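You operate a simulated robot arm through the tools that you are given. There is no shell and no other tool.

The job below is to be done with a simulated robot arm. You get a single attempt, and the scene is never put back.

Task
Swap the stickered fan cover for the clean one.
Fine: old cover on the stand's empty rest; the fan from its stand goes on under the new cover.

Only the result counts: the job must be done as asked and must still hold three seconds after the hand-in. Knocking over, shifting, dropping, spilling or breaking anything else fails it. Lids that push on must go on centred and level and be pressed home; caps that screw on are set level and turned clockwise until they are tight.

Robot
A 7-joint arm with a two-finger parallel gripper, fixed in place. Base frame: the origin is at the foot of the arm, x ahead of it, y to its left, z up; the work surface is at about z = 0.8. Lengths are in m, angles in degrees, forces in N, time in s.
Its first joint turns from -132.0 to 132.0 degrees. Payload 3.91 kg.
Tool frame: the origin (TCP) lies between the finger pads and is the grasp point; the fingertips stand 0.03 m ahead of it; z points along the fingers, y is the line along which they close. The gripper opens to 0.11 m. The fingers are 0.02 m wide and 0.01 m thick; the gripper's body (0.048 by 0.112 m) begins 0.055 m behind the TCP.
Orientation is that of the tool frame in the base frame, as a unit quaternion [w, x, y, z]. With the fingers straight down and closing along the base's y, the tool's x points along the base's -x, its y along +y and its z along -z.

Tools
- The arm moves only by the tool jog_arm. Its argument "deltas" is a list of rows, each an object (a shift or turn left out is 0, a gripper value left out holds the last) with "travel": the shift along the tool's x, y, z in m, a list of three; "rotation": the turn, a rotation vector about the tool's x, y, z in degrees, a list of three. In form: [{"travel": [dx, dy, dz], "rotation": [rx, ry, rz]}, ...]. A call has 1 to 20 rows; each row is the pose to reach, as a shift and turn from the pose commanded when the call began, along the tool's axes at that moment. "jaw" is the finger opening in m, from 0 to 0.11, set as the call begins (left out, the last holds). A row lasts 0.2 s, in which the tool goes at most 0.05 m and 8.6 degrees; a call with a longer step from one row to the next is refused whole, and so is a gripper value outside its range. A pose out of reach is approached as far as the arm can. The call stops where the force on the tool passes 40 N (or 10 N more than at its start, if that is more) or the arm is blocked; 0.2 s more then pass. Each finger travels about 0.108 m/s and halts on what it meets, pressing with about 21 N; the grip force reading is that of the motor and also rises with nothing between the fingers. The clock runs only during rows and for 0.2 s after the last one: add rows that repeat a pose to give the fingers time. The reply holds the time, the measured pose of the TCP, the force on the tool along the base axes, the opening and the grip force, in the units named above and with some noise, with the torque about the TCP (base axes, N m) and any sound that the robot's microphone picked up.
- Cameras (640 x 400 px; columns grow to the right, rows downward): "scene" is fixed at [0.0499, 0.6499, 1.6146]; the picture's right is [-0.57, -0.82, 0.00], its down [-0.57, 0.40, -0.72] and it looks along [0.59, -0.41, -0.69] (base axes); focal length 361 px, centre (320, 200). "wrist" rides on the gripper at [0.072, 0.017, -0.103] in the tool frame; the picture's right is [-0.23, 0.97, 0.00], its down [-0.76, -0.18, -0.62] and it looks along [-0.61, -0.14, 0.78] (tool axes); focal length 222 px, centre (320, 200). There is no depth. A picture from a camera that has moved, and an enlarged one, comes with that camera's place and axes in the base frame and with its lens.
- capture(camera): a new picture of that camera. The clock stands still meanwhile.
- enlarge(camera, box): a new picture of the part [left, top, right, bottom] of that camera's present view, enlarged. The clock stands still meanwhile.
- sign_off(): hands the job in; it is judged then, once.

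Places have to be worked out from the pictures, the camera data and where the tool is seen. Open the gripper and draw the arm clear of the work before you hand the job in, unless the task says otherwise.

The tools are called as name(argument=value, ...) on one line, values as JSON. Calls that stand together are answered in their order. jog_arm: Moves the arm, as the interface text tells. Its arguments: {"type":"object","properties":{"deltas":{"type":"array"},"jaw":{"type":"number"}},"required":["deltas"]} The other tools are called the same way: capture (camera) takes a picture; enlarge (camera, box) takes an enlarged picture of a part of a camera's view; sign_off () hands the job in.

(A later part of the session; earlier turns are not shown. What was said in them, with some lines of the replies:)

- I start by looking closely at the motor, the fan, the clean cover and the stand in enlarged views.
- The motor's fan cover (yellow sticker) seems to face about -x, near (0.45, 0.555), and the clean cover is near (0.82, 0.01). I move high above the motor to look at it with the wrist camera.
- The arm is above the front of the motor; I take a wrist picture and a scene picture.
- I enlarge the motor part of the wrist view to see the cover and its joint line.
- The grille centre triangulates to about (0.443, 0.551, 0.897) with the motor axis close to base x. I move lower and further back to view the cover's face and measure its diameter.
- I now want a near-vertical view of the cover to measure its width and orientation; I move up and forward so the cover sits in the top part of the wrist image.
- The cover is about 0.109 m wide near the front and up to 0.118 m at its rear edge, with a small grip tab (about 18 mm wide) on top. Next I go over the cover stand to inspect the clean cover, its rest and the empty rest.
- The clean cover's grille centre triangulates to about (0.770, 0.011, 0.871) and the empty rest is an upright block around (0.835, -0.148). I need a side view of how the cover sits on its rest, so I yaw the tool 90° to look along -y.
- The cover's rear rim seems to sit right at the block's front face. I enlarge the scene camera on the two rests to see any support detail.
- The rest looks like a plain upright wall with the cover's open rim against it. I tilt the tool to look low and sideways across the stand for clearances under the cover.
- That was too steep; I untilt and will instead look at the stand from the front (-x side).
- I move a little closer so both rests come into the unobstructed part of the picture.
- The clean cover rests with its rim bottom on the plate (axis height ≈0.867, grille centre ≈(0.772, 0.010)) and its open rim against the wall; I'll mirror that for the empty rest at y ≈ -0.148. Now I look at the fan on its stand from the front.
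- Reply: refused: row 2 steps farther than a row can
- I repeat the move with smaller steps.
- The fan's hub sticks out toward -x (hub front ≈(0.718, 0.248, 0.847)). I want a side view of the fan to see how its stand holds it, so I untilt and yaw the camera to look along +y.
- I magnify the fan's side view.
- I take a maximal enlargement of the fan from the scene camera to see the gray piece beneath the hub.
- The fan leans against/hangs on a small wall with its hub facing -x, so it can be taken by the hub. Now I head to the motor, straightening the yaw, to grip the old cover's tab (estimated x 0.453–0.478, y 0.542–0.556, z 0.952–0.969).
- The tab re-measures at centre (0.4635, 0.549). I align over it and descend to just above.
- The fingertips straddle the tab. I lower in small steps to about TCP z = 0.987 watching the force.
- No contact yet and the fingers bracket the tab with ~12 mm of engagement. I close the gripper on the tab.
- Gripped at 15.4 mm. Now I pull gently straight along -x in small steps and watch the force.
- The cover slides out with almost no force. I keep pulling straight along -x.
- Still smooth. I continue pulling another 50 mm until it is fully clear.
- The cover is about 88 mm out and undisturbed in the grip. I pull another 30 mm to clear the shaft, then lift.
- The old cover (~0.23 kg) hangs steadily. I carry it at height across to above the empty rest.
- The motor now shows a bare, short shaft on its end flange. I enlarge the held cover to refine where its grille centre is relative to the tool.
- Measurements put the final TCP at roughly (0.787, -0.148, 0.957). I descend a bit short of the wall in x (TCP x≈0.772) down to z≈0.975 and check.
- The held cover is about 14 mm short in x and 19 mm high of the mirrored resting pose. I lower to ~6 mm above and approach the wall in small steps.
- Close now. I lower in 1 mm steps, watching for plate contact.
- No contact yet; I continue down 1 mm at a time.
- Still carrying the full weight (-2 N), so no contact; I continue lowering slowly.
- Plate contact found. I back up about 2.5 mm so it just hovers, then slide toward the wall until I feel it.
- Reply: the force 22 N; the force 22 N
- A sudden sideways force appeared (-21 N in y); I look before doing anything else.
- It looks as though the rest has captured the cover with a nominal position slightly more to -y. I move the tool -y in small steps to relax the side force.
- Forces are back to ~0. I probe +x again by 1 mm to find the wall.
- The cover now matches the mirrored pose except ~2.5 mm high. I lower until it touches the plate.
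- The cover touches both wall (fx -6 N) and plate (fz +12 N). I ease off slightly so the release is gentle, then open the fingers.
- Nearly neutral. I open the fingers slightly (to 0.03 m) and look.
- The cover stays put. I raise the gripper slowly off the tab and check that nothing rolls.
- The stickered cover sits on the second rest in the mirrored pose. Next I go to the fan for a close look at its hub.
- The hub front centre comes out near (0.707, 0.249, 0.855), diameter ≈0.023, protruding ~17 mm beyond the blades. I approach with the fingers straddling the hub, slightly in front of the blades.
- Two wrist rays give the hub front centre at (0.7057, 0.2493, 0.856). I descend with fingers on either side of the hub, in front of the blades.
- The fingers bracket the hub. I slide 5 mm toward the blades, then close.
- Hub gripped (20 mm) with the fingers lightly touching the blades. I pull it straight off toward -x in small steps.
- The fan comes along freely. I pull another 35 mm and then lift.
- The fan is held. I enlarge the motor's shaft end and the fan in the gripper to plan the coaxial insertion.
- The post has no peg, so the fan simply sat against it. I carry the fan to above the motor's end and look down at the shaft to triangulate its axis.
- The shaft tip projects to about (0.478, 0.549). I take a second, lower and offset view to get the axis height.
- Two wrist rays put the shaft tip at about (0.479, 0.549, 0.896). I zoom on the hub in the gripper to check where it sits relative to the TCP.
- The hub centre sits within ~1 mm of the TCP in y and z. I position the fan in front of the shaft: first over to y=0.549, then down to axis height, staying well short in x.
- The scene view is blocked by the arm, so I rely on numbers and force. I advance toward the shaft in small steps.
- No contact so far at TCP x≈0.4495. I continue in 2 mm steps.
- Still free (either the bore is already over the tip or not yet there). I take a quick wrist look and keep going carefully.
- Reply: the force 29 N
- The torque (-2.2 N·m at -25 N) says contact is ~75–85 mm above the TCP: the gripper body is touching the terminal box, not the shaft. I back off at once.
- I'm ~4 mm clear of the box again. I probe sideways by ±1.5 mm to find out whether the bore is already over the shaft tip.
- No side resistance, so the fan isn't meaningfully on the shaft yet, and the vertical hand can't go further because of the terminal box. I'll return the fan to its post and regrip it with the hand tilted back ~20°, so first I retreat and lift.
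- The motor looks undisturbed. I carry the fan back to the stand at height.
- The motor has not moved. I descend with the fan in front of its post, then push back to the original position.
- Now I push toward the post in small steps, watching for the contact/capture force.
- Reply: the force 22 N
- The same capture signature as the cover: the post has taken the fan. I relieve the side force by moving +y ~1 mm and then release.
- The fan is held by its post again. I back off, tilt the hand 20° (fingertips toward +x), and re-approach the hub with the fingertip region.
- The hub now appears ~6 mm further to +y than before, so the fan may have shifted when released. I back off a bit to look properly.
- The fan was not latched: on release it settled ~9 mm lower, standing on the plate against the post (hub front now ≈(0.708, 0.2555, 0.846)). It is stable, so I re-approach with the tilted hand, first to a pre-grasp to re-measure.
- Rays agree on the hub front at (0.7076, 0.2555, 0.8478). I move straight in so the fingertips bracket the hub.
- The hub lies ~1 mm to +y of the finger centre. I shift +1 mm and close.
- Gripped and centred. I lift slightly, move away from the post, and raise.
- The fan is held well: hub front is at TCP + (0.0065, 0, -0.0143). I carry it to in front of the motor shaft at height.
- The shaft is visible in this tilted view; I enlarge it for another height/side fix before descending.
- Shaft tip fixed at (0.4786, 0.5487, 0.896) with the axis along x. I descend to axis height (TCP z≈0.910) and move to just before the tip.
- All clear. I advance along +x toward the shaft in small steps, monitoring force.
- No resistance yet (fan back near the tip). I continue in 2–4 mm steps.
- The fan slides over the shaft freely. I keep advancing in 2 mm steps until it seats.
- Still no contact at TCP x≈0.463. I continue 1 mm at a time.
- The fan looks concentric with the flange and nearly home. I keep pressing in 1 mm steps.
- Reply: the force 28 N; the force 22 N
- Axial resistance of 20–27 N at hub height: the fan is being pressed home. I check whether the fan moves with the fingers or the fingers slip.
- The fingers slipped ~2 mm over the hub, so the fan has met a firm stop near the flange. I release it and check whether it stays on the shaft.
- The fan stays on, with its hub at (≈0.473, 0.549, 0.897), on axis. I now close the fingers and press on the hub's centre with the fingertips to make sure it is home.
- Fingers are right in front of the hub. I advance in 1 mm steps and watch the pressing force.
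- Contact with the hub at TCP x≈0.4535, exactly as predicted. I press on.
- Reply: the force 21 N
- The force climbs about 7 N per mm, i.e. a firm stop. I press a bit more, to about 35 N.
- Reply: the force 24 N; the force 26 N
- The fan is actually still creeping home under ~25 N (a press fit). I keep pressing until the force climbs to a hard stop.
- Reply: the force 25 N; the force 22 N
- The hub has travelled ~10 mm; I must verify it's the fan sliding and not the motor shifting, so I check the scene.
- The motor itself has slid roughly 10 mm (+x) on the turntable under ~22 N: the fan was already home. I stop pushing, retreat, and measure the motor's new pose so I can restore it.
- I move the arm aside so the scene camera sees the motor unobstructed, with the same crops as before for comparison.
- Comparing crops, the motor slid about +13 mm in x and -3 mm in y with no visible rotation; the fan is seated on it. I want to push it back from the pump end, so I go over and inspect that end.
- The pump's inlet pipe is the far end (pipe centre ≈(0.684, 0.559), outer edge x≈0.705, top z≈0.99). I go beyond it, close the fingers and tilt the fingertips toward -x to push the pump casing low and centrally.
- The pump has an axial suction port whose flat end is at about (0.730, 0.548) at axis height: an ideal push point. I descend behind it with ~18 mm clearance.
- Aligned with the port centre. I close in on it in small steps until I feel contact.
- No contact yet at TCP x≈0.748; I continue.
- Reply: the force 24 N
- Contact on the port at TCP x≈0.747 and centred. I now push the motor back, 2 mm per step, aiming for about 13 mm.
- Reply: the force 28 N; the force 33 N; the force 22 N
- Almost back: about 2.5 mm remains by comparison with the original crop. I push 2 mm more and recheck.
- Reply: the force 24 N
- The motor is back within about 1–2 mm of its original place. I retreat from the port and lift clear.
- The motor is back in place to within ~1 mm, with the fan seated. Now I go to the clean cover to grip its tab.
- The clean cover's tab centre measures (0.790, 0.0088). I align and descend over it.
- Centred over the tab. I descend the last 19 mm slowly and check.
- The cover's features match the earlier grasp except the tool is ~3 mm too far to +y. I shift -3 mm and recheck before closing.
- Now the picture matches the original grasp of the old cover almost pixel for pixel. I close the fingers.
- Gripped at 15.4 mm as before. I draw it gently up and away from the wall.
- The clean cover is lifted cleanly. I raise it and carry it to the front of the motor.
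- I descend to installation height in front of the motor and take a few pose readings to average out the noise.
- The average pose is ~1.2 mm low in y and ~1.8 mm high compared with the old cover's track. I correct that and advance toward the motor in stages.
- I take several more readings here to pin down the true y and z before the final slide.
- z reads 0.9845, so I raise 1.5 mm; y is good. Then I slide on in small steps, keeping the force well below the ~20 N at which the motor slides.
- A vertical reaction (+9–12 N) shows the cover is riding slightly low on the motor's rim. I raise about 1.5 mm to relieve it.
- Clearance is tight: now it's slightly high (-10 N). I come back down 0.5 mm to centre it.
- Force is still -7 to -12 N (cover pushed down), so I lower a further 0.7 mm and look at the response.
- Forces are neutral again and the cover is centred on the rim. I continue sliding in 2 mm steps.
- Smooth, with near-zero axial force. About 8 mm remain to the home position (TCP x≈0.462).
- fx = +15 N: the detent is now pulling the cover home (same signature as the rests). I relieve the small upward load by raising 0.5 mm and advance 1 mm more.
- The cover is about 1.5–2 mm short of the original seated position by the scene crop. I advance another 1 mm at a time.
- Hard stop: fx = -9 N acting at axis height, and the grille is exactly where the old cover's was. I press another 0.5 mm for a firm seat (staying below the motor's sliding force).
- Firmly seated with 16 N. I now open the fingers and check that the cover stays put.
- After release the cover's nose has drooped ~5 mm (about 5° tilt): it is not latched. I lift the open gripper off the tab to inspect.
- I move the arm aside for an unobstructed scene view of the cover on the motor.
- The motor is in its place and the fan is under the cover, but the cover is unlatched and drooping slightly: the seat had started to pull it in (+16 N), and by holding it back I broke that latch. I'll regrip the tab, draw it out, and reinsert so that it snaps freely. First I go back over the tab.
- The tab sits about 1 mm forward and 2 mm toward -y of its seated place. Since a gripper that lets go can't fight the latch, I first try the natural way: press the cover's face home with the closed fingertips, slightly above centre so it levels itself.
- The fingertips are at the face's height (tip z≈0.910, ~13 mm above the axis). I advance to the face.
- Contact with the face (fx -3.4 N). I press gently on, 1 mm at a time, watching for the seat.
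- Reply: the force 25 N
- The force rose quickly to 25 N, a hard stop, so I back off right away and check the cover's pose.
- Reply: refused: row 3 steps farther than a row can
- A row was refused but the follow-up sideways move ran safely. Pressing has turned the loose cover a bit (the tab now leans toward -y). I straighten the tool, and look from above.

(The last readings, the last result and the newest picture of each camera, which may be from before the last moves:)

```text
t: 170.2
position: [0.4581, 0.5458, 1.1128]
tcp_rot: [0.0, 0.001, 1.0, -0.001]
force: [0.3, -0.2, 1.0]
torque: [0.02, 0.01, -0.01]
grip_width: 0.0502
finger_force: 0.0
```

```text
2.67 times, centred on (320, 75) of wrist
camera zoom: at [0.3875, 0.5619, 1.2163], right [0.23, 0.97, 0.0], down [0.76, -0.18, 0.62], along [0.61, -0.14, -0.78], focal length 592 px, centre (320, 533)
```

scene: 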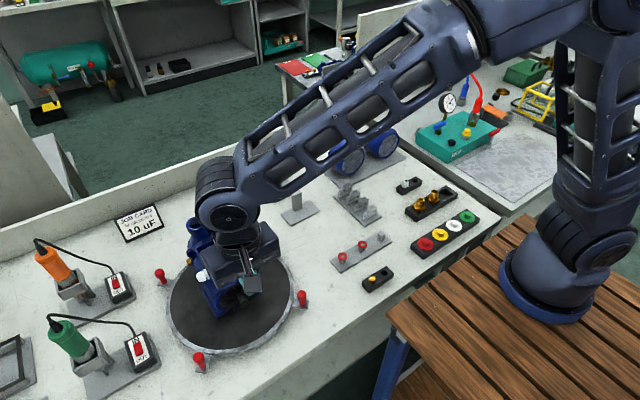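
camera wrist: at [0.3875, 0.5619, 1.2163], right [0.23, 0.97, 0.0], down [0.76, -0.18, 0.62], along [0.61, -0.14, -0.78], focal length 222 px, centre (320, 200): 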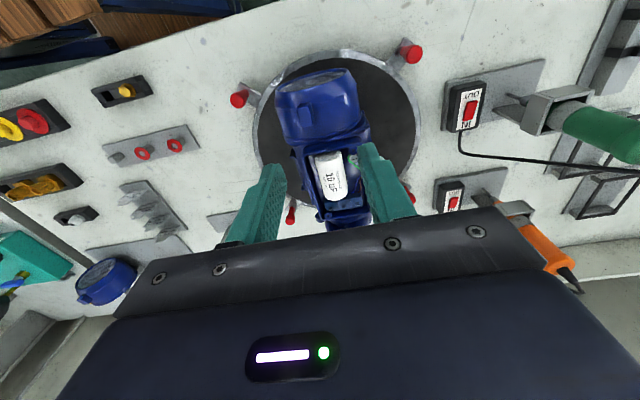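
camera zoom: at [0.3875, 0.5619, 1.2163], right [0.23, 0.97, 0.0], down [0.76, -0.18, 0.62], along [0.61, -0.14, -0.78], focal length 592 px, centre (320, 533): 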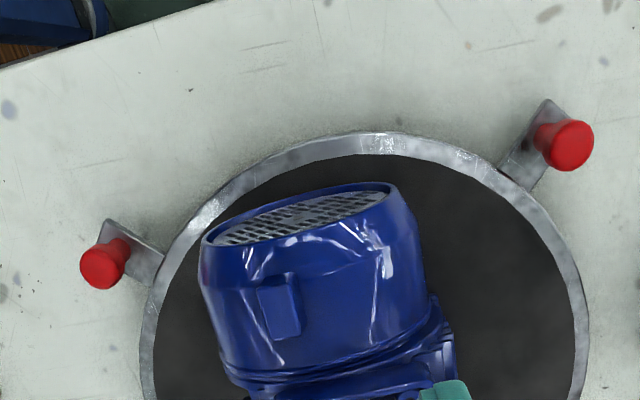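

The loose cover now has roughly 12° roll, 9° yaw and 4° nose-down tilt (tab top centre ≈(0.464, 0.527, 0.960)). I match the gripper's orientation to the tab and hover above it to verify.

jog_arm(deltas=[{"travel": [-0.001, -0.0113, 0.025], "rotation": [-4.2, -0.9, -3.3]}, {"travel": [-0.002, -0.0227, 0.055], "rotation": [-8.5, -1.7, -6.6]}, {"travel": [-0.003, -0.034, 0.083], "rotation": [-12.7, -2.6, -9.9]}], jaw=0.045)

capture(camera="wrist")

enlarge(camera="wrist", box=[240, 50, 400, 180])

enlarge(camera="scene", box=[200, 240, 290, 340])

```text
t: 171.0
position: [0.4637, 0.512, 1.0303]
tcp_rot: [0.023, -0.087, 0.99, 0.111]
force: [1.0, 0.3, 0.4]
torque: [0.01, -0.01, 0.01]
grip_width: 0.045
finger_force: 0.0
```

```text
taken
camera wrist: at [0.3867, 0.4915, 1.1298], right [0.05, 0.97, 0.22], down [0.76, -0.18, 0.62], along [0.64, 0.14, -0.75], focal length 222 px, centre (320, 200)
```

wrist: 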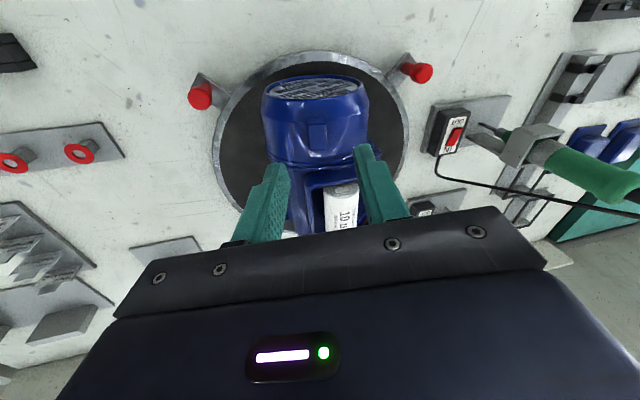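

```text
3.08 times, centred on (320, 115) of wrist
camera zoom: at [0.3867, 0.4915, 1.1298], right [0.05, 0.97, 0.22], down [0.76, -0.18, 0.62], along [0.64, 0.14, -0.75], focal length 684 px, centre (320, 462)
```

zoom: 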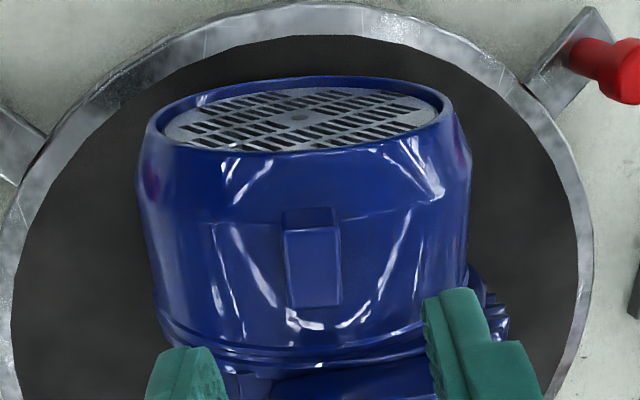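

```text
4.00 times, centred on (245, 290) of scene
camera zoom: at [0.0499, 0.6499, 1.6146], right [-0.57, -0.82, 0.0], down [-0.57, 0.4, -0.72], along [0.59, -0.41, -0.69], focal length 1446 px, centre (620, -160)
```

zoom: 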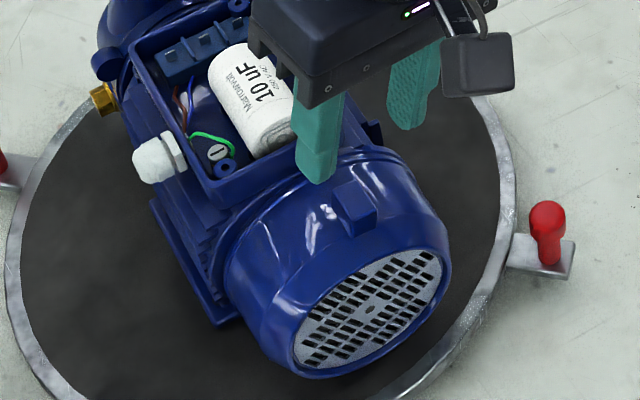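

In this matched view the cover's yaw is actually near zero; it is mostly shifted (~12 mm to -y, ~8 mm down, resting on the fan) and rolled ~10°. I correct the gripper to roll 10°, yaw ~1° and re-check from a slightly lower hover.

jog_arm(deltas=[{"travel": [-0.001, 0, 0.004], "rotation": [1.35, 0.9, 4.55]}, {"travel": [-0.0017, 0, 0.0104], "rotation": [2.7, 1.85, 9.1]}], jaw=0.045)

enlarge(camera="wrist", box=[240, 50, 400, 180])

enlarge(camera="scene", box=[200, 240, 290, 340])

```text
t: 171.6
position: [0.4654, 0.5147, 1.0196]
tcp_rot: [0.0, -0.008, 0.996, 0.087]
force: [-0.7, 0.5, 0.2]
torque: [-0.01, -0.01, -0.01]
grip_width: 0.045
finger_force: 0.0
```

```text
3.08 times, centred on (320, 115) of wrist
camera zoom: at [0.3936, 0.5107, 1.1242], right [0.21, 0.96, 0.17], down [0.77, -0.27, 0.58], along [0.61, 0.01, -0.79], focal length 684 px, centre (320, 462)
```

zoom: 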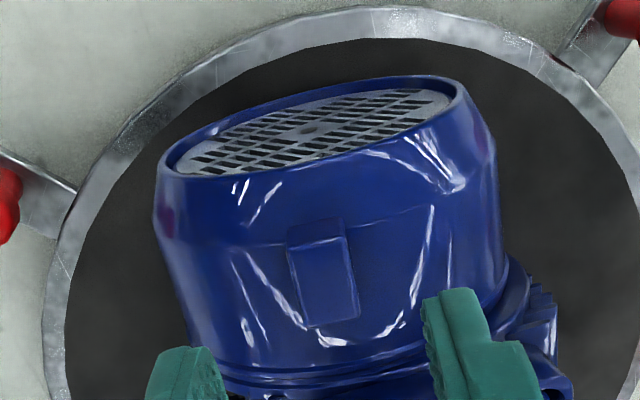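

```text
4.00 times, centred on (245, 290) of scene
camera zoom: at [0.0499, 0.6499, 1.6146], right [-0.57, -0.82, 0.0], down [-0.57, 0.4, -0.72], along [0.59, -0.41, -0.69], focal length 1446 px, centre (620, -160)
```

zoom: 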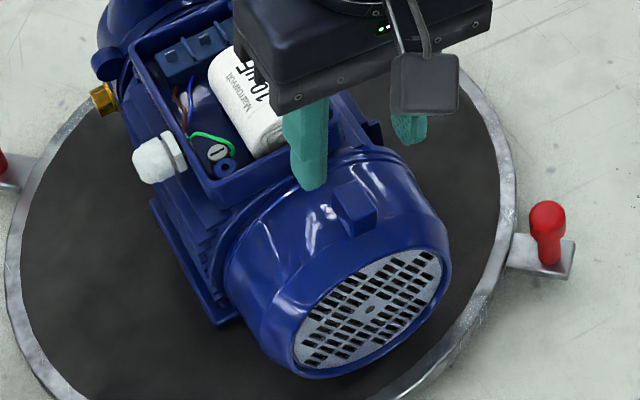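

The tab is now centred between the fingers in this frame, about 66 mm ahead of the TCP. I approach along the tool axis most of the way and check.

jog_arm(deltas=[{"travel": [0, 0, 0.012]}, {"travel": [0, 0, 0.024]}, {"travel": [0, 0, 0.034]}, {"travel": [0, 0, 0.04]}])

enlarge(camera="wrist", box=[240, 50, 400, 180])

enlarge(camera="scene", box=[200, 240, 290, 340])

```text
t: 172.6
position: [0.4643, 0.5211, 0.9804]
tcp_rot: [0.001, -0.009, 0.996, 0.087]
force: [-0.1, -0.7, -0.2]
torque: [0.0, 0.0, -0.04]
grip_width: 0.045
finger_force: 0.0
```

```text
3.08 times, centred on (320, 115) of wrist
camera zoom: at [0.393, 0.5177, 1.0843], right [0.21, 0.96, 0.17], down [0.77, -0.27, 0.58], along [0.61, 0.01, -0.79], focal length 684 px, centre (320, 462)
```

zoom: 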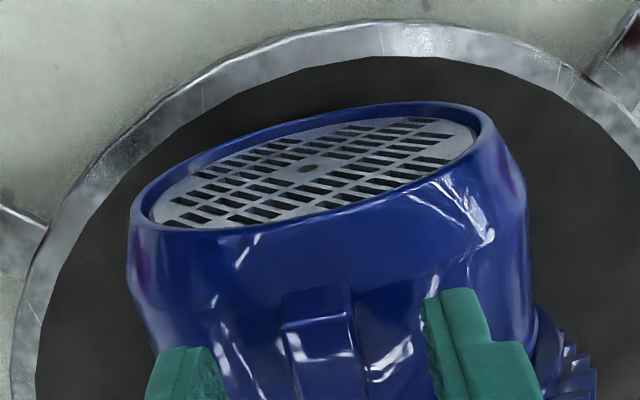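

```text
4.00 times, centred on (245, 290) of scene
camera zoom: at [0.0499, 0.6499, 1.6146], right [-0.57, -0.82, 0.0], down [-0.57, 0.4, -0.72], along [0.59, -0.41, -0.69], focal length 1446 px, centre (620, -160)
```

zoom: 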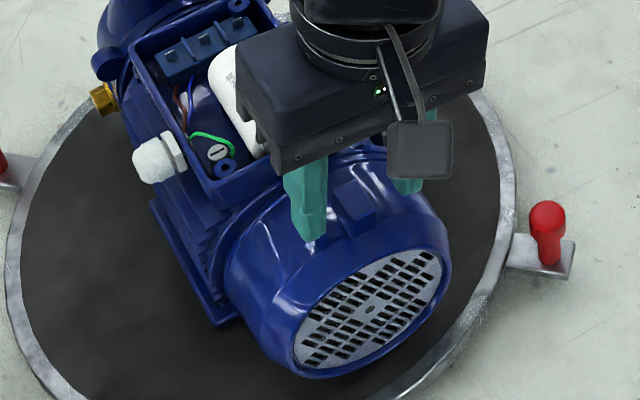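

The view matches the reference grasp with ~8.5 mm to go. I finish the approach.

jog_arm(deltas=[{"travel": [0, 0, 0.004]}, {"travel": [0, 0, 0.0085]}])

enlarge(camera="wrist", box=[240, 50, 400, 180])

```text
t: 173.2
position: [0.4647, 0.5247, 0.9712]
tcp_rot: [0.001, -0.008, 0.996, 0.087]
force: [-0.1, 0.0, 2.0]
torque: [0.05, 0.0, 0.0]
grip_width: 0.0453
finger_force: 0.1
```

```text
3.08 times, centred on (320, 115) of wrist
camera zoom: at [0.3928, 0.5194, 1.0758], right [0.21, 0.96, 0.17], down [0.77, -0.27, 0.58], along [0.61, 0.01, -0.79], focal length 684 px, centre (320, 462)
```

zoom: 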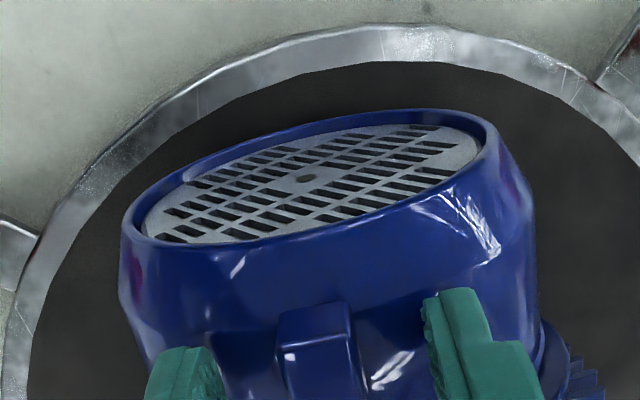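

Matches the reference to ~1 mm. I shift 1 mm and close on the tab.

jog_arm(deltas=[{"travel": [0, -0.001, -0.0005]}], jaw=0.03)

jog_arm(deltas=[{"travel": [0, 0, 0]}, {"travel": [0, 0, 0]}, {"travel": [0, 0, 0]}, {"travel": [0, 0, 0]}], jaw=0.0)

enlarge(camera="wrist", box=[240, 50, 400, 180])

```text
t: 173.6
position: [0.4637, 0.5227, 0.9717]
tcp_rot: [0.001, -0.008, 0.996, 0.087]
force: [0.7, 2.6, 19.1]
torque: [0.34, -0.04, 0.04]
grip_width: 0.034
finger_force: 3.8
```

```text
t: 174.0
position: [0.4654, 0.5226, 0.9741]
tcp_rot: [0.0, -0.009, 0.996, 0.09]
force: [-3.7, -2.7, 12.0]
torque: [-0.11, 0.36, -0.23]
grip_width: 0.0158
finger_force: 21.0
stopped in row 2: the force on the tool passed its limit at 43 N (the readings are from after the stop); the commanded pose is now the measured one
```

```text
3.08 times, centred on (320, 115) of wrist
camera zoom: at [0.3926, 0.5189, 1.0787], right [0.21, 0.96, 0.17], down [0.76, -0.27, 0.58], along [0.61, 0.01, -0.79], focal length 684 px, centre (320, 462)
```

zoom: 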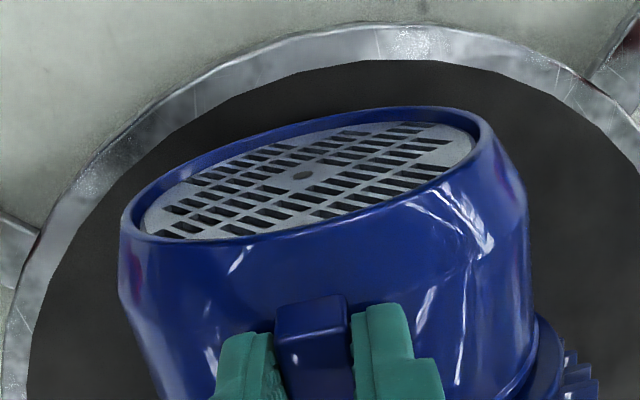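

The fingertips brushed the cover while closing, but the tab is now gripped (15.8 mm). I pull the cover straight out along -x in small steps.

jog_arm(deltas=[{"travel": [0.002, 0, -0.001]}, {"travel": [0.005, 0, -0.001]}, {"travel": [0.009, 0, -0.001]}])

jog_arm(deltas=[{"travel": [0.006, 0, 0]}, {"travel": [0.012, 0, 0]}, {"travel": [0.018, 0, 0]}])

enlarge(camera="scene", box=[180, 230, 310, 360])

enlarge(camera="wrist", box=[220, 60, 440, 240])

```text
t: 174.8
position: [0.4572, 0.5228, 0.9747]
tcp_rot: [0.0, -0.009, 0.996, 0.09]
force: [0.9, 0.2, 1.3]
torque: [-0.03, -0.05, 0.03]
grip_width: 0.0158
finger_force: 21.0
```

```text
t: 175.6
position: [0.4392, 0.5228, 0.9744]
tcp_rot: [0.002, -0.009, 0.996, 0.09]
force: [2.5, 0.0, 4.7]
torque: [0.02, -0.23, -0.02]
grip_width: 0.0155
finger_force: 20.8
```

```text
3.08 times, centred on (245, 295) of scene
camera zoom: at [0.0499, 0.6499, 1.6146], right [-0.57, -0.82, 0.0], down [-0.57, 0.4, -0.72], along [0.59, -0.41, -0.69], focal length 1112 px, centre (551, -92)
```

zoom: 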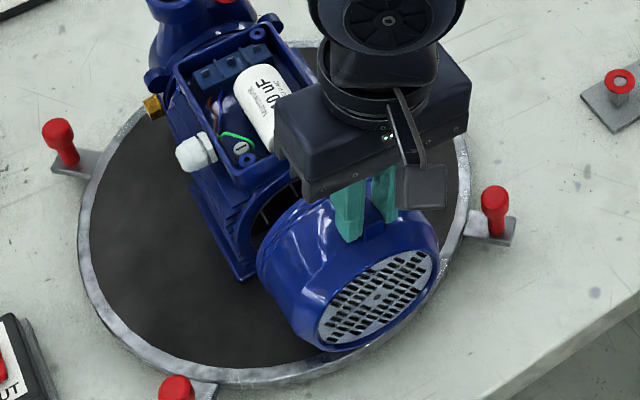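

```text
2.22 times, centred on (330, 150) of wrist
camera zoom: at [0.3663, 0.5185, 1.0787], right [0.21, 0.96, 0.17], down [0.76, -0.27, 0.58], along [0.61, 0.01, -0.79], focal length 494 px, centre (298, 311)
```

zoom: 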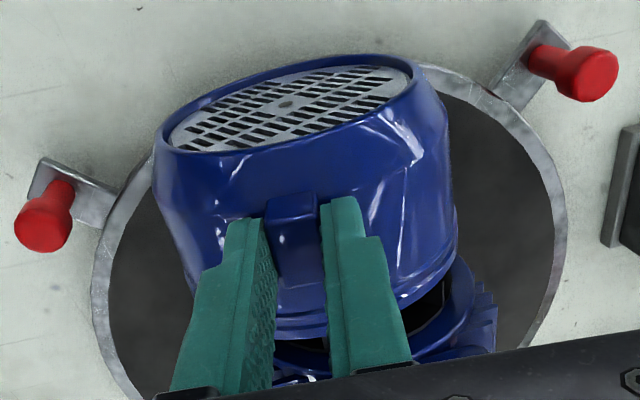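

The cover is gripped exactly as in the reference (grille dot matches). I pull it clear of the fan, then straighten the roll in free space.

jog_arm(deltas=[{"travel": [0.01, 0, 0]}, {"travel": [0.025, 0, 0]}, {"travel": [0.045, 0, 0]}, {"travel": [0.07, 0, 0]}])

jog_arm(deltas=[{"travel": [0, 0.005, -0.01], "rotation": [5.1, 0, 0.5]}, {"travel": [0, 0.01, -0.012], "rotation": [10.2, 0, 1.0]}])

jog_arm(deltas=[{"travel": [0, 0, 0]}])

enlarge(camera="wrist", box=[220, 60, 440, 240])

enlarge(camera="scene", box=[180, 230, 310, 360])

```text
t: 176.6
position: [0.3677, 0.5203, 0.9753]
tcp_rot: [0.001, -0.009, 0.996, 0.088]
force: [0.1, 1.1, -0.7]
torque: [-0.05, 0.03, 0.01]
grip_width: 0.0157
finger_force: 21.1
```

```text
t: 177.2
position: [0.3687, 0.5306, 0.9886]
tcp_rot: [0.001, 0.0, 1.0, 0.0]
force: [0.8, -0.8, -1.2]
torque: [0.01, -0.02, 0.02]
grip_width: 0.0156
finger_force: 20.6
```

```text
t: 177.6
position: [0.3689, 0.5291, 0.9883]
tcp_rot: [0.001, -0.001, 1.0, 0.0]
force: [-0.2, 0.6, -1.2]
torque: [0.03, 0.02, 0.01]
grip_width: 0.0156
finger_force: 20.9
```

```text
2.22 times, centred on (330, 150) of wrist
camera zoom: at [0.2964, 0.5452, 1.0915], right [0.23, 0.97, 0.0], down [0.76, -0.18, 0.62], along [0.61, -0.14, -0.78], focal length 494 px, centre (298, 311)
```

zoom: 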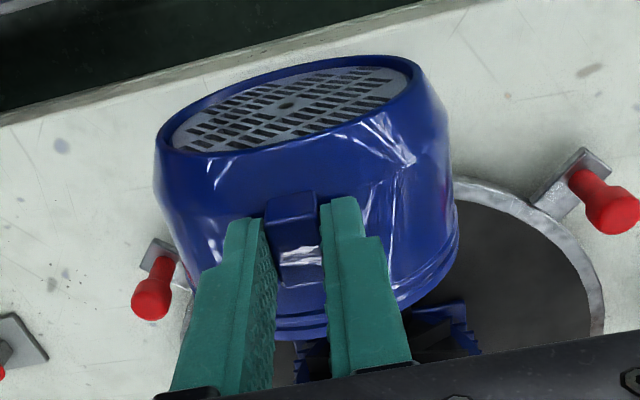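

```text
3.08 times, centred on (245, 295) of scene
camera zoom: at [0.0499, 0.6499, 1.6146], right [-0.57, -0.82, 0.0], down [-0.57, 0.4, -0.72], along [0.59, -0.41, -0.69], focal length 1112 px, centre (551, -92)
```

zoom: 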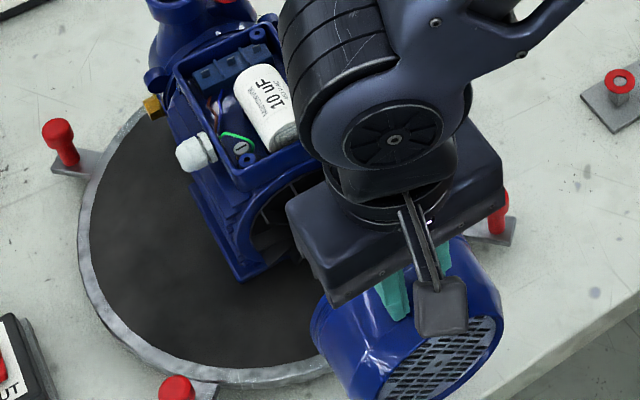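

The cover is level again in the grip and the motor hasn't moved. I realign to y≈0.549, z≈0.986 and average some readings.

jog_arm(deltas=[{"travel": [0, 0.01, 0.001]}, {"travel": [0, 0.0193, 0.0022]}, {"travel": [0, 0.0193, 0.0022]}])

jog_arm(deltas=[{"travel": [0, 0, 0]}])

jog_arm(deltas=[{"travel": [0, 0, 0]}])

jog_arm(deltas=[{"travel": [0, 0, 0]}])

jog_arm(deltas=[{"travel": [0, 0, 0]}])

```text
t: 178.4
position: [0.3693, 0.5485, 0.9851]
tcp_rot: [0.0, 0.0, 1.0, 0.0]
force: [-0.5, -0.2, -1.7]
torque: [0.0, 0.01, -0.03]
grip_width: 0.0155
finger_force: 20.9
```

```text
t: 178.8
position: [0.3686, 0.5491, 0.9867]
tcp_rot: [0.001, 0.0, 1.0, 0.0]
force: [-0.2, -0.2, -1.2]
torque: [0.01, 0.03, 0.02]
grip_width: 0.0154
finger_force: 21.2
```

```text
t: 179.2
position: [0.3673, 0.5479, 0.9855]
tcp_rot: [0.001, 0.0, 1.0, 0.0]
force: [0.0, 0.6, -1.2]
torque: [0.0, -0.01, -0.01]
grip_width: 0.0154
finger_force: 21.2
```

```text
t: 179.6
position: [0.3684, 0.5475, 0.9867]
tcp_rot: [0.001, 0.0, 1.0, 0.0]
force: [0.0, -0.6, -1.4]
torque: [-0.01, 0.05, 0.0]
grip_width: 0.0154
finger_force: 21.3
```

```text
t: 180.0
position: [0.368, 0.5484, 0.987]
tcp_rot: [0.001, 0.0, 1.0, 0.0]
force: [0.0, -0.7, -1.5]
torque: [-0.04, 0.01, -0.05]
grip_width: 0.0158
finger_force: 21.0
```

y is ~1 mm low; I correct it and slide the cover over the fan and onto the rim in stages.

jog_arm(deltas=[{"travel": [-0.01, 0.0009, 0]}, {"travel": [-0.025, 0.0009, 0]}, {"travel": [-0.04, 0.0009, 0]}, {"travel": [-0.055, 0.0009, 0]}, {"travel": [-0.062, 0.0009, 0]}])

jog_arm(deltas=[{"travel": [-0.003, 0, 0]}, {"travel": [-0.006, 0, 0]}])

jog_arm(deltas=[{"travel": [-0.002, 0, 0]}, {"travel": [-0.004, 0, 0]}])

jog_arm(deltas=[{"travel": [-0.001, 0, 0]}, {"travel": [-0.002, 0, 0]}])

```text
t: 181.2
position: [0.4301, 0.5489, 0.9847]
tcp_rot: [0.001, 0.0, 1.0, 0.0]
force: [-0.6, 0.2, -1.5]
torque: [0.01, 0.02, 0.03]
grip_width: 0.0155
finger_force: 21.2
```

```text
t: 181.8
position: [0.435, 0.5485, 0.9849]
tcp_rot: [0.0, 0.0, 1.0, 0.0]
force: [0.4, 1.0, -6.9]
torque: [0.07, 0.34, 0.05]
grip_width: 0.0156
finger_force: 21.3
```

```text
t: 182.4
position: [0.4389, 0.549, 0.9845]
tcp_rot: [0.001, -0.001, 1.0, 0.0]
force: [-0.1, 0.3, -12.7]
torque: [0.04, 0.48, 0.03]
grip_width: 0.0155
finger_force: 20.5
```

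```text
t: 183.0
position: [0.4435, 0.5496, 0.9849]
tcp_rot: [0.001, 0.0, 1.0, 0.0]
force: [0.5, 1.2, -12.6]
torque: [0.04, 0.43, 0.04]
grip_width: 0.0156
finger_force: 20.4
```

fz = -12.6 N: the cover rides slightly high this time. I lower ~0.6 mm to neutralise it.

jog_arm(deltas=[{"travel": [0, 0, 0.0006]}])

jog_arm(deltas=[{"travel": [0, 0, 0.0002]}])

```text
t: 183.4
position: [0.4416, 0.549, 0.9859]
tcp_rot: [0.001, 0.0, 1.0, 0.001]
force: [0.2, 0.6, -9.1]
torque: [0.0, 0.32, -0.01]
grip_width: 0.0156
finger_force: 21.0
```

```text
t: 183.8
position: [0.4425, 0.5495, 0.9855]
tcp_rot: [0.0, -0.001, 1.0, 0.0]
force: [0.5, 0.2, -4.6]
torque: [0.01, 0.14, 0.05]
grip_width: 0.0155
finger_force: 20.8
```

Nearly neutral. I lower another 0.2 mm and continue sliding.

jog_arm(deltas=[{"travel": [-0.001, 0, 0.0002]}, {"travel": [-0.002, 0, 0.0002]}])

jog_arm(deltas=[{"travel": [-0.001, 0, 0]}, {"travel": [-0.003, 0, 0]}])

jog_arm(deltas=[{"travel": [-0.001, 0, 0]}, {"travel": [-0.003, 0, 0]}])

jog_arm(deltas=[{"travel": [-0.001, 0, 0]}, {"travel": [-0.003, 0, 0]}])

```text
t: 184.4
position: [0.4441, 0.5498, 0.9847]
tcp_rot: [0.001, -0.001, 1.0, 0.0]
force: [0.6, -0.1, 4.3]
torque: [-0.03, -0.16, 0.03]
grip_width: 0.0158
finger_force: 21.2
```

```text
t: 185.0
position: [0.4464, 0.5488, 0.9857]
tcp_rot: [0.001, 0.0, 1.0, 0.0]
force: [-0.8, 1.0, 3.3]
torque: [0.13, -0.11, 0.09]
grip_width: 0.0155
finger_force: 21.1
```

```text
t: 185.6
position: [0.4508, 0.5509, 0.9848]
tcp_rot: [0.002, 0.0, 1.0, 0.001]
force: [0.5, 1.1, 6.5]
torque: [0.01, -0.27, 0.02]
grip_width: 0.0158
finger_force: 21.1
```

```text
t: 186.2
position: [0.4518, 0.5487, 0.984]
tcp_rot: [0.001, 0.0, 1.0, 0.0]
force: [0.6, 0.4, 6.5]
torque: [0.09, -0.24, 0.05]
grip_width: 0.0156
finger_force: 21.0
```

fz is +6.5, so I raise 0.4 mm and move to just before the capture point (x≈0.4585).

jog_arm(deltas=[{"travel": [-0.001, 0, -0.0004]}, {"travel": [-0.0025, 0, -0.0004]}])

jog_arm(deltas=[{"travel": [-0.001, 0, 0]}, {"travel": [-0.002, 0, 0]}])

jog_arm(deltas=[{"travel": [0, 0, 0]}])

```text
t: 186.8
position: [0.4559, 0.5486, 0.9849]
tcp_rot: [0.002, 0.0, 1.0, 0.0]
force: [0.4, 1.7, 1.0]
torque: [0.01, -0.06, 0.06]
grip_width: 0.0155
finger_force: 20.8
```

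```text
t: 187.4
position: [0.4576, 0.5495, 0.985]
tcp_rot: [0.001, 0.0, 1.0, 0.001]
force: [-0.1, 0.0, 1.5]
torque: [-0.04, -0.08, -0.01]
grip_width: 0.0154
finger_force: 21.1
```

```text
t: 187.8
position: [0.4574, 0.5485, 0.9847]
tcp_rot: [0.001, -0.001, 1.0, 0.0]
force: [-0.2, 0.7, 1.4]
torque: [-0.01, -0.06, 0.01]
grip_width: 0.0154
finger_force: 20.8
```

Forces are minimal just before the capture point. Now one brisk stroke of 4.5 mm to home, so the latch isn't held back.

jog_arm(deltas=[{"travel": [-0.0045, 0, 0]}])

```text
t: 188.2
position: [0.4642, 0.5496, 0.9838]
tcp_rot: [0.002, 0.001, 1.0, 0.0]
force: [15.5, 2.3, 0.8]
torque: [0.02, -0.08, 0.14]
grip_width: 0.0158
finger_force: 20.8
```

The seat is pulling it in (+15.5 N) right now, so I release at once and let it snap home.

jog_arm(deltas=[{"travel": [0, 0, 0]}, {"travel": [0, 0, 0]}], jaw=0.035)

enlarge(camera="scene", box=[200, 240, 290, 340])

enlarge(camera="wrist", box=[220, 60, 440, 240])

```text
t: 188.8
position: [0.462, 0.5495, 0.9848]
tcp_rot: [0.001, 0.001, 1.0, 0.0]
force: [0.3, 1.0, 0.4]
torque: [-0.01, 0.01, -0.01]
grip_width: 0.035
finger_force: 0.0
```

```text
4.00 times, centred on (245, 290) of scene
camera zoom: at [0.0499, 0.6499, 1.6146], right [-0.57, -0.82, 0.0], down [-0.57, 0.4, -0.72], along [0.59, -0.41, -0.69], focal length 1446 px, centre (620, -160)
```

zoom: 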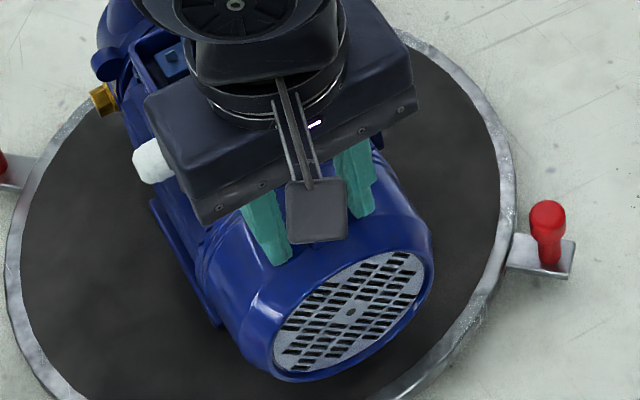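

```text
2.22 times, centred on (330, 150) of wrist
camera zoom: at [0.39, 0.5651, 1.0879], right [0.23, 0.97, 0.0], down [0.76, -0.18, 0.62], along [0.61, -0.14, -0.78], focal length 494 px, centre (298, 311)
```

zoom: 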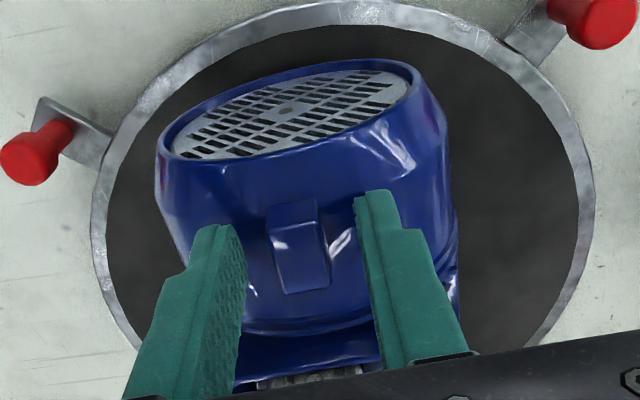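

The cover snapped home: the grille centre is at (350, 313) in this crop, exactly the old cover's (350, 314), with no droop. I withdraw the gripper straight up and verify.

jog_arm(deltas=[{"travel": [0, 0, -0.006]}, {"travel": [0, 0, -0.02]}, {"travel": [0, 0, -0.05]}, {"travel": [0, 0, -0.09]}, {"travel": [0, 0, -0.13]}])

jog_arm(deltas=[{"travel": [0, -0.045, 0]}, {"travel": [0, -0.09, 0]}, {"travel": [0, -0.135, 0]}, {"travel": [0, -0.18, 0]}, {"travel": [0, -0.225, 0]}, {"travel": [0, -0.26, 0]}])

enlarge(camera="scene", box=[200, 240, 290, 340])

enlarge(camera="scene", box=[150, 200, 330, 380])

enlarge(camera="scene", box=[325, 105, 425, 185])

```text
t: 190.0
position: [0.4615, 0.5503, 1.1156]
tcp_rot: [0.001, 0.0, 1.0, -0.001]
force: [-0.8, 0.4, 0.6]
torque: [-0.01, -0.01, 0.03]
grip_width: 0.0349
finger_force: 0.0
```

```text
t: 191.4
position: [0.4628, 0.2891, 1.1162]
tcp_rot: [0.002, 0.0, 1.0, 0.0]
force: [0.3, 0.0, -1.7]
torque: [-0.02, -0.01, 0.02]
grip_width: 0.0351
finger_force: 0.1
```

```text
4.00 times, centred on (245, 290) of scene
camera zoom: at [0.0499, 0.6499, 1.6146], right [-0.57, -0.82, 0.0], down [-0.57, 0.4, -0.72], along [0.59, -0.41, -0.69], focal length 1446 px, centre (620, -160)
```

zoom: 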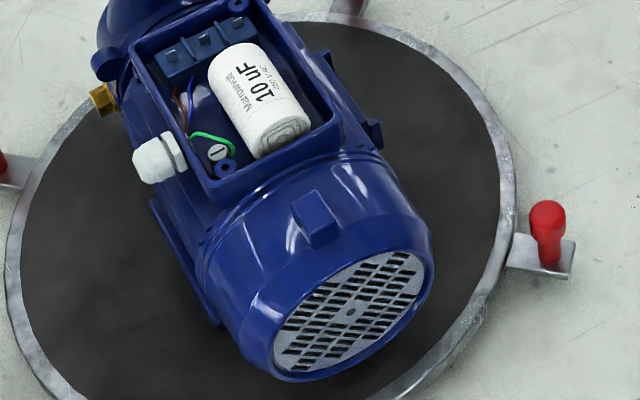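

```text
2.22 times, centred on (240, 290) of scene
camera zoom: at [0.0499, 0.6499, 1.6146], right [-0.57, -0.82, 0.0], down [-0.57, 0.4, -0.72], along [0.59, -0.41, -0.69], focal length 803 px, centre (498, 0)
```

zoom: 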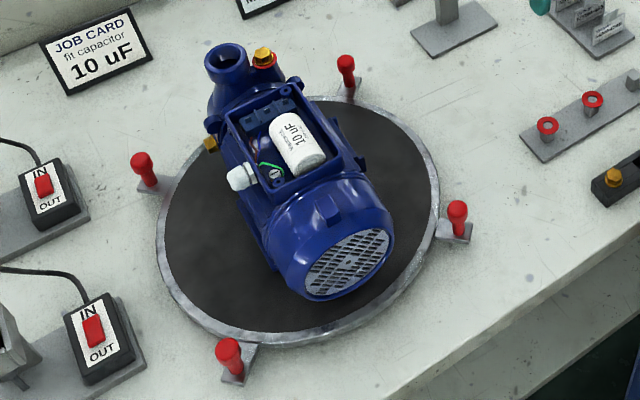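

```text
5.00 times, centred on (375, 145) of scene
camera zoom: at [0.0499, 0.6499, 1.6146], right [-0.57, -0.82, 0.0], down [-0.57, 0.4, -0.72], along [0.59, -0.41, -0.69], focal length 1807 px, centre (45, 475)
```

zoom: 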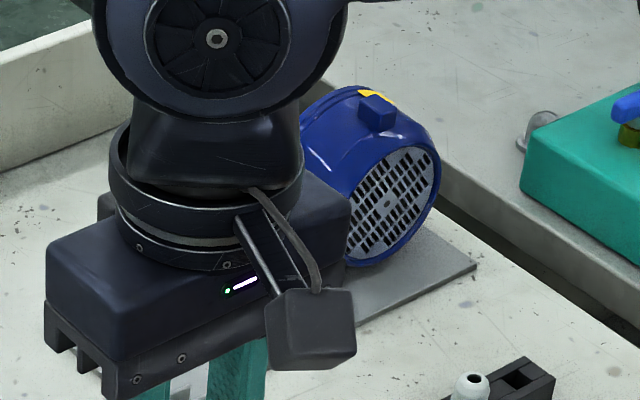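

The clean cover now sits exactly as the old one did originally, and the motor matches its starting position. I check the stickered cover on its rest from above.

jog_arm(deltas=[{"travel": [-0.031, -0.036, 0]}, {"travel": [-0.063, -0.073, 0]}, {"travel": [-0.094, -0.109, 0]}, {"travel": [-0.125, -0.146, 0]}, {"travel": [-0.156, -0.182, 0]}, {"travel": [-0.188, -0.219, 0]}, {"travel": [-0.219, -0.255, 0]}, {"travel": [-0.25, -0.292, 0]}, {"travel": [-0.281, -0.328, 0]}, {"travel": [-0.312, -0.364, 0]}, {"travel": [-0.325, -0.4, 0]}, {"travel": [-0.325, -0.439, 0]}])

enlarge(camera="wrist", box=[220, 0, 420, 150])

enlarge(camera="scene", box=[325, 105, 425, 185])

```text
t: 194.0
position: [0.7888, -0.1499, 1.1146]
tcp_rot: [0.001, 0.0, 1.0, 0.0]
force: [0.1, 1.4, 1.0]
torque: [-0.05, -0.01, 0.01]
grip_width: 0.0348
finger_force: 0.0
```

```text
2.67 times, centred on (320, 75) of wrist
camera zoom: at [0.7169, -0.1346, 1.2187], right [0.23, 0.97, 0.0], down [0.76, -0.18, 0.62], along [0.61, -0.14, -0.78], focal length 592 px, centre (320, 533)
```

zoom: 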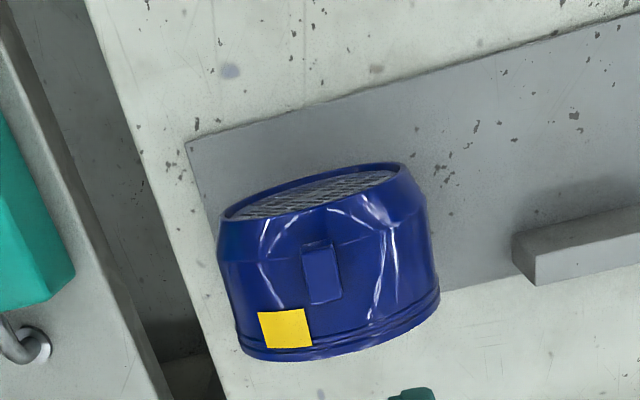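

```text
5.00 times, centred on (375, 145) of scene
camera zoom: at [0.0499, 0.6499, 1.6146], right [-0.57, -0.82, 0.0], down [-0.57, 0.4, -0.72], along [0.59, -0.41, -0.69], focal length 1807 px, centre (45, 475)
```

zoom: 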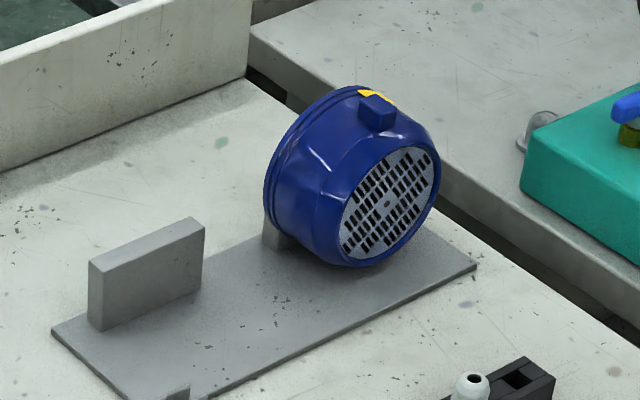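

The stickered cover sits on the second rest in the same pose (within ~1 mm) that the clean one had on the first. For a last check I view the motor from the same spot as at the very start.

jog_arm(deltas=[{"travel": [0.0178, 0.0389, 0]}, {"travel": [0.0356, 0.0778, 0]}, {"travel": [0.0533, 0.1167, 0]}, {"travel": [0.0711, 0.1556, 0]}, {"travel": [0.0889, 0.1944, 0]}, {"travel": [0.1067, 0.2333, 0]}, {"travel": [0.1244, 0.2722, 0]}, {"travel": [0.1422, 0.3111, 0]}, {"travel": [0.16, 0.35, 0]}, {"travel": [0.1778, 0.3889, 0]}, {"travel": [0.1956, 0.4278, 0]}, {"travel": [0.2133, 0.4667, 0]}, {"travel": [0.2311, 0.5056, 0]}, {"travel": [0.2489, 0.5444, 0]}, {"travel": [0.2667, 0.5833, 0]}, {"travel": [0.2844, 0.6222, 0.005]}, {"travel": [0.3022, 0.6611, 0.01]}, {"travel": [0.32, 0.7, 0.0135]}], jaw=0.05)

enlarge(camera="wrist", box=[220, 0, 420, 150])

```text
t: 197.8
position: [0.4691, 0.5497, 1.1045]
tcp_rot: [0.001, 0.0, 1.0, 0.0]
force: [0.3, -1.0, 0.5]
torque: [0.04, 0.03, 0.03]
grip_width: 0.0501
finger_force: 0.2
```

```text
2.67 times, centred on (320, 75) of wrist
camera zoom: at [0.3966, 0.5657, 1.2078], right [0.23, 0.97, 0.0], down [0.76, -0.18, 0.62], along [0.61, -0.14, -0.78], focal length 592 px, centre (320, 533)
```

zoom: 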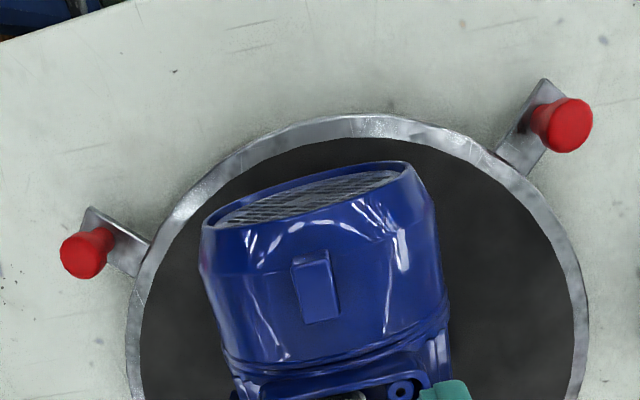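

Everything matches the starting picture, now with the clean cover. I draw the arm back to its start area with the gripper open.

jog_arm(deltas=[{"travel": [0, 0, -0.02]}, {"travel": [-0.03, -0.03, -0.03]}, {"travel": [-0.06, -0.065, -0.04]}, {"travel": [-0.09, -0.1, -0.045]}, {"travel": [-0.12, -0.14, -0.048]}, {"travel": [-0.15, -0.18, -0.048]}, {"travel": [-0.18, -0.22, -0.048]}, {"travel": [-0.21, -0.26, -0.048]}, {"travel": [-0.24, -0.3, -0.048]}, {"travel": [-0.24, -0.317, -0.048]}], jaw=0.11)

capture(camera="scene")

enlarge(camera="scene", box=[150, 200, 330, 380])

```text
t: 200.0
position: [0.7074, 0.2333, 1.1498]
tcp_rot: [0.001, 0.0, 1.0, 0.0]
force: [-0.4, 1.0, -0.3]
torque: [-0.01, -0.01, 0.0]
grip_width: 0.1099
finger_force: 0.2
```

```text
taken
```

scene: 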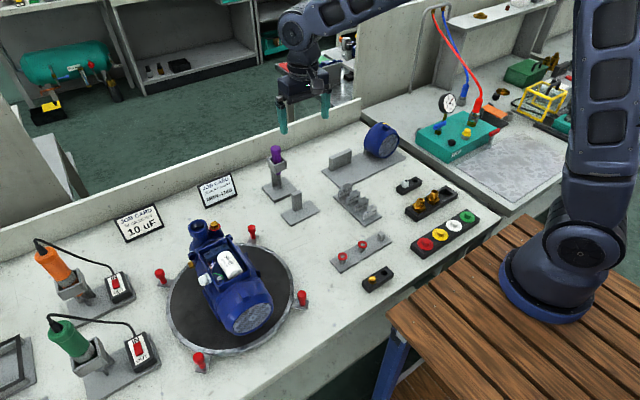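

```text
2.22 times, centred on (240, 290) of scene
camera zoom: at [0.0499, 0.6499, 1.6146], right [-0.57, -0.82, 0.0], down [-0.57, 0.4, -0.72], along [0.59, -0.41, -0.69], focal length 803 px, centre (498, 0)
```

zoom: 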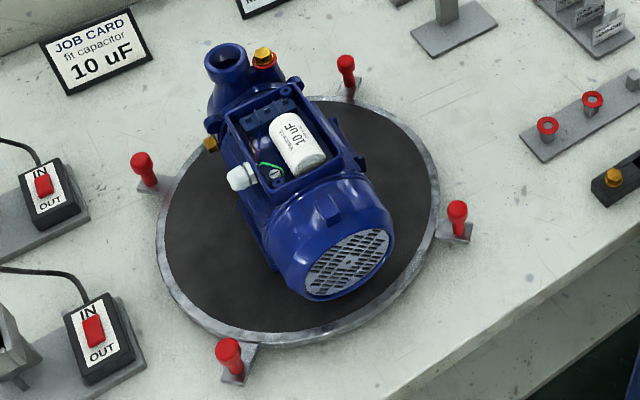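

The clean cover is home and level on the motor with the fan beneath it. The stickered cover is on the formerly empty rest, and the arm is clear with the gripper open. I hand the job in.

sign_off()

```text
The job is handed in.
```

The clean fan cover is on the motor, with the fan from its stand underneath, and the stickered cover is on the rest that was empty. I have handed the job in and don't know the verdict yet. The gripper is open and the arm is back at its starting position.

- **New cover:** My first attempt left it loose and drooping, so I took it off and refitted it. It then snapped home, and in the pictures it sits level, within about 1 mm of where the old cover was.
- **Fan:** I pushed it onto the shaft until it met a firm stop. I had first gripped it with the hand upright, which bumped the motor's terminal box, so I returned the fan to its post. It was not held there and dropped about 9 mm onto the stand. I picked it up again with the hand tilted.
- **Motor:** While pressing the fan on, I slid the motor about 13 mm on its turntable. I pushed it back to within about 1 mm of its original place. Nothing else looked out of place in the final picture.
- **Old cover:** It matches how the clean cover sat on its own rest, to within about 1 mm, and it hasn't moved since I put it there. I think it is resting on the stand rather than latched to it.
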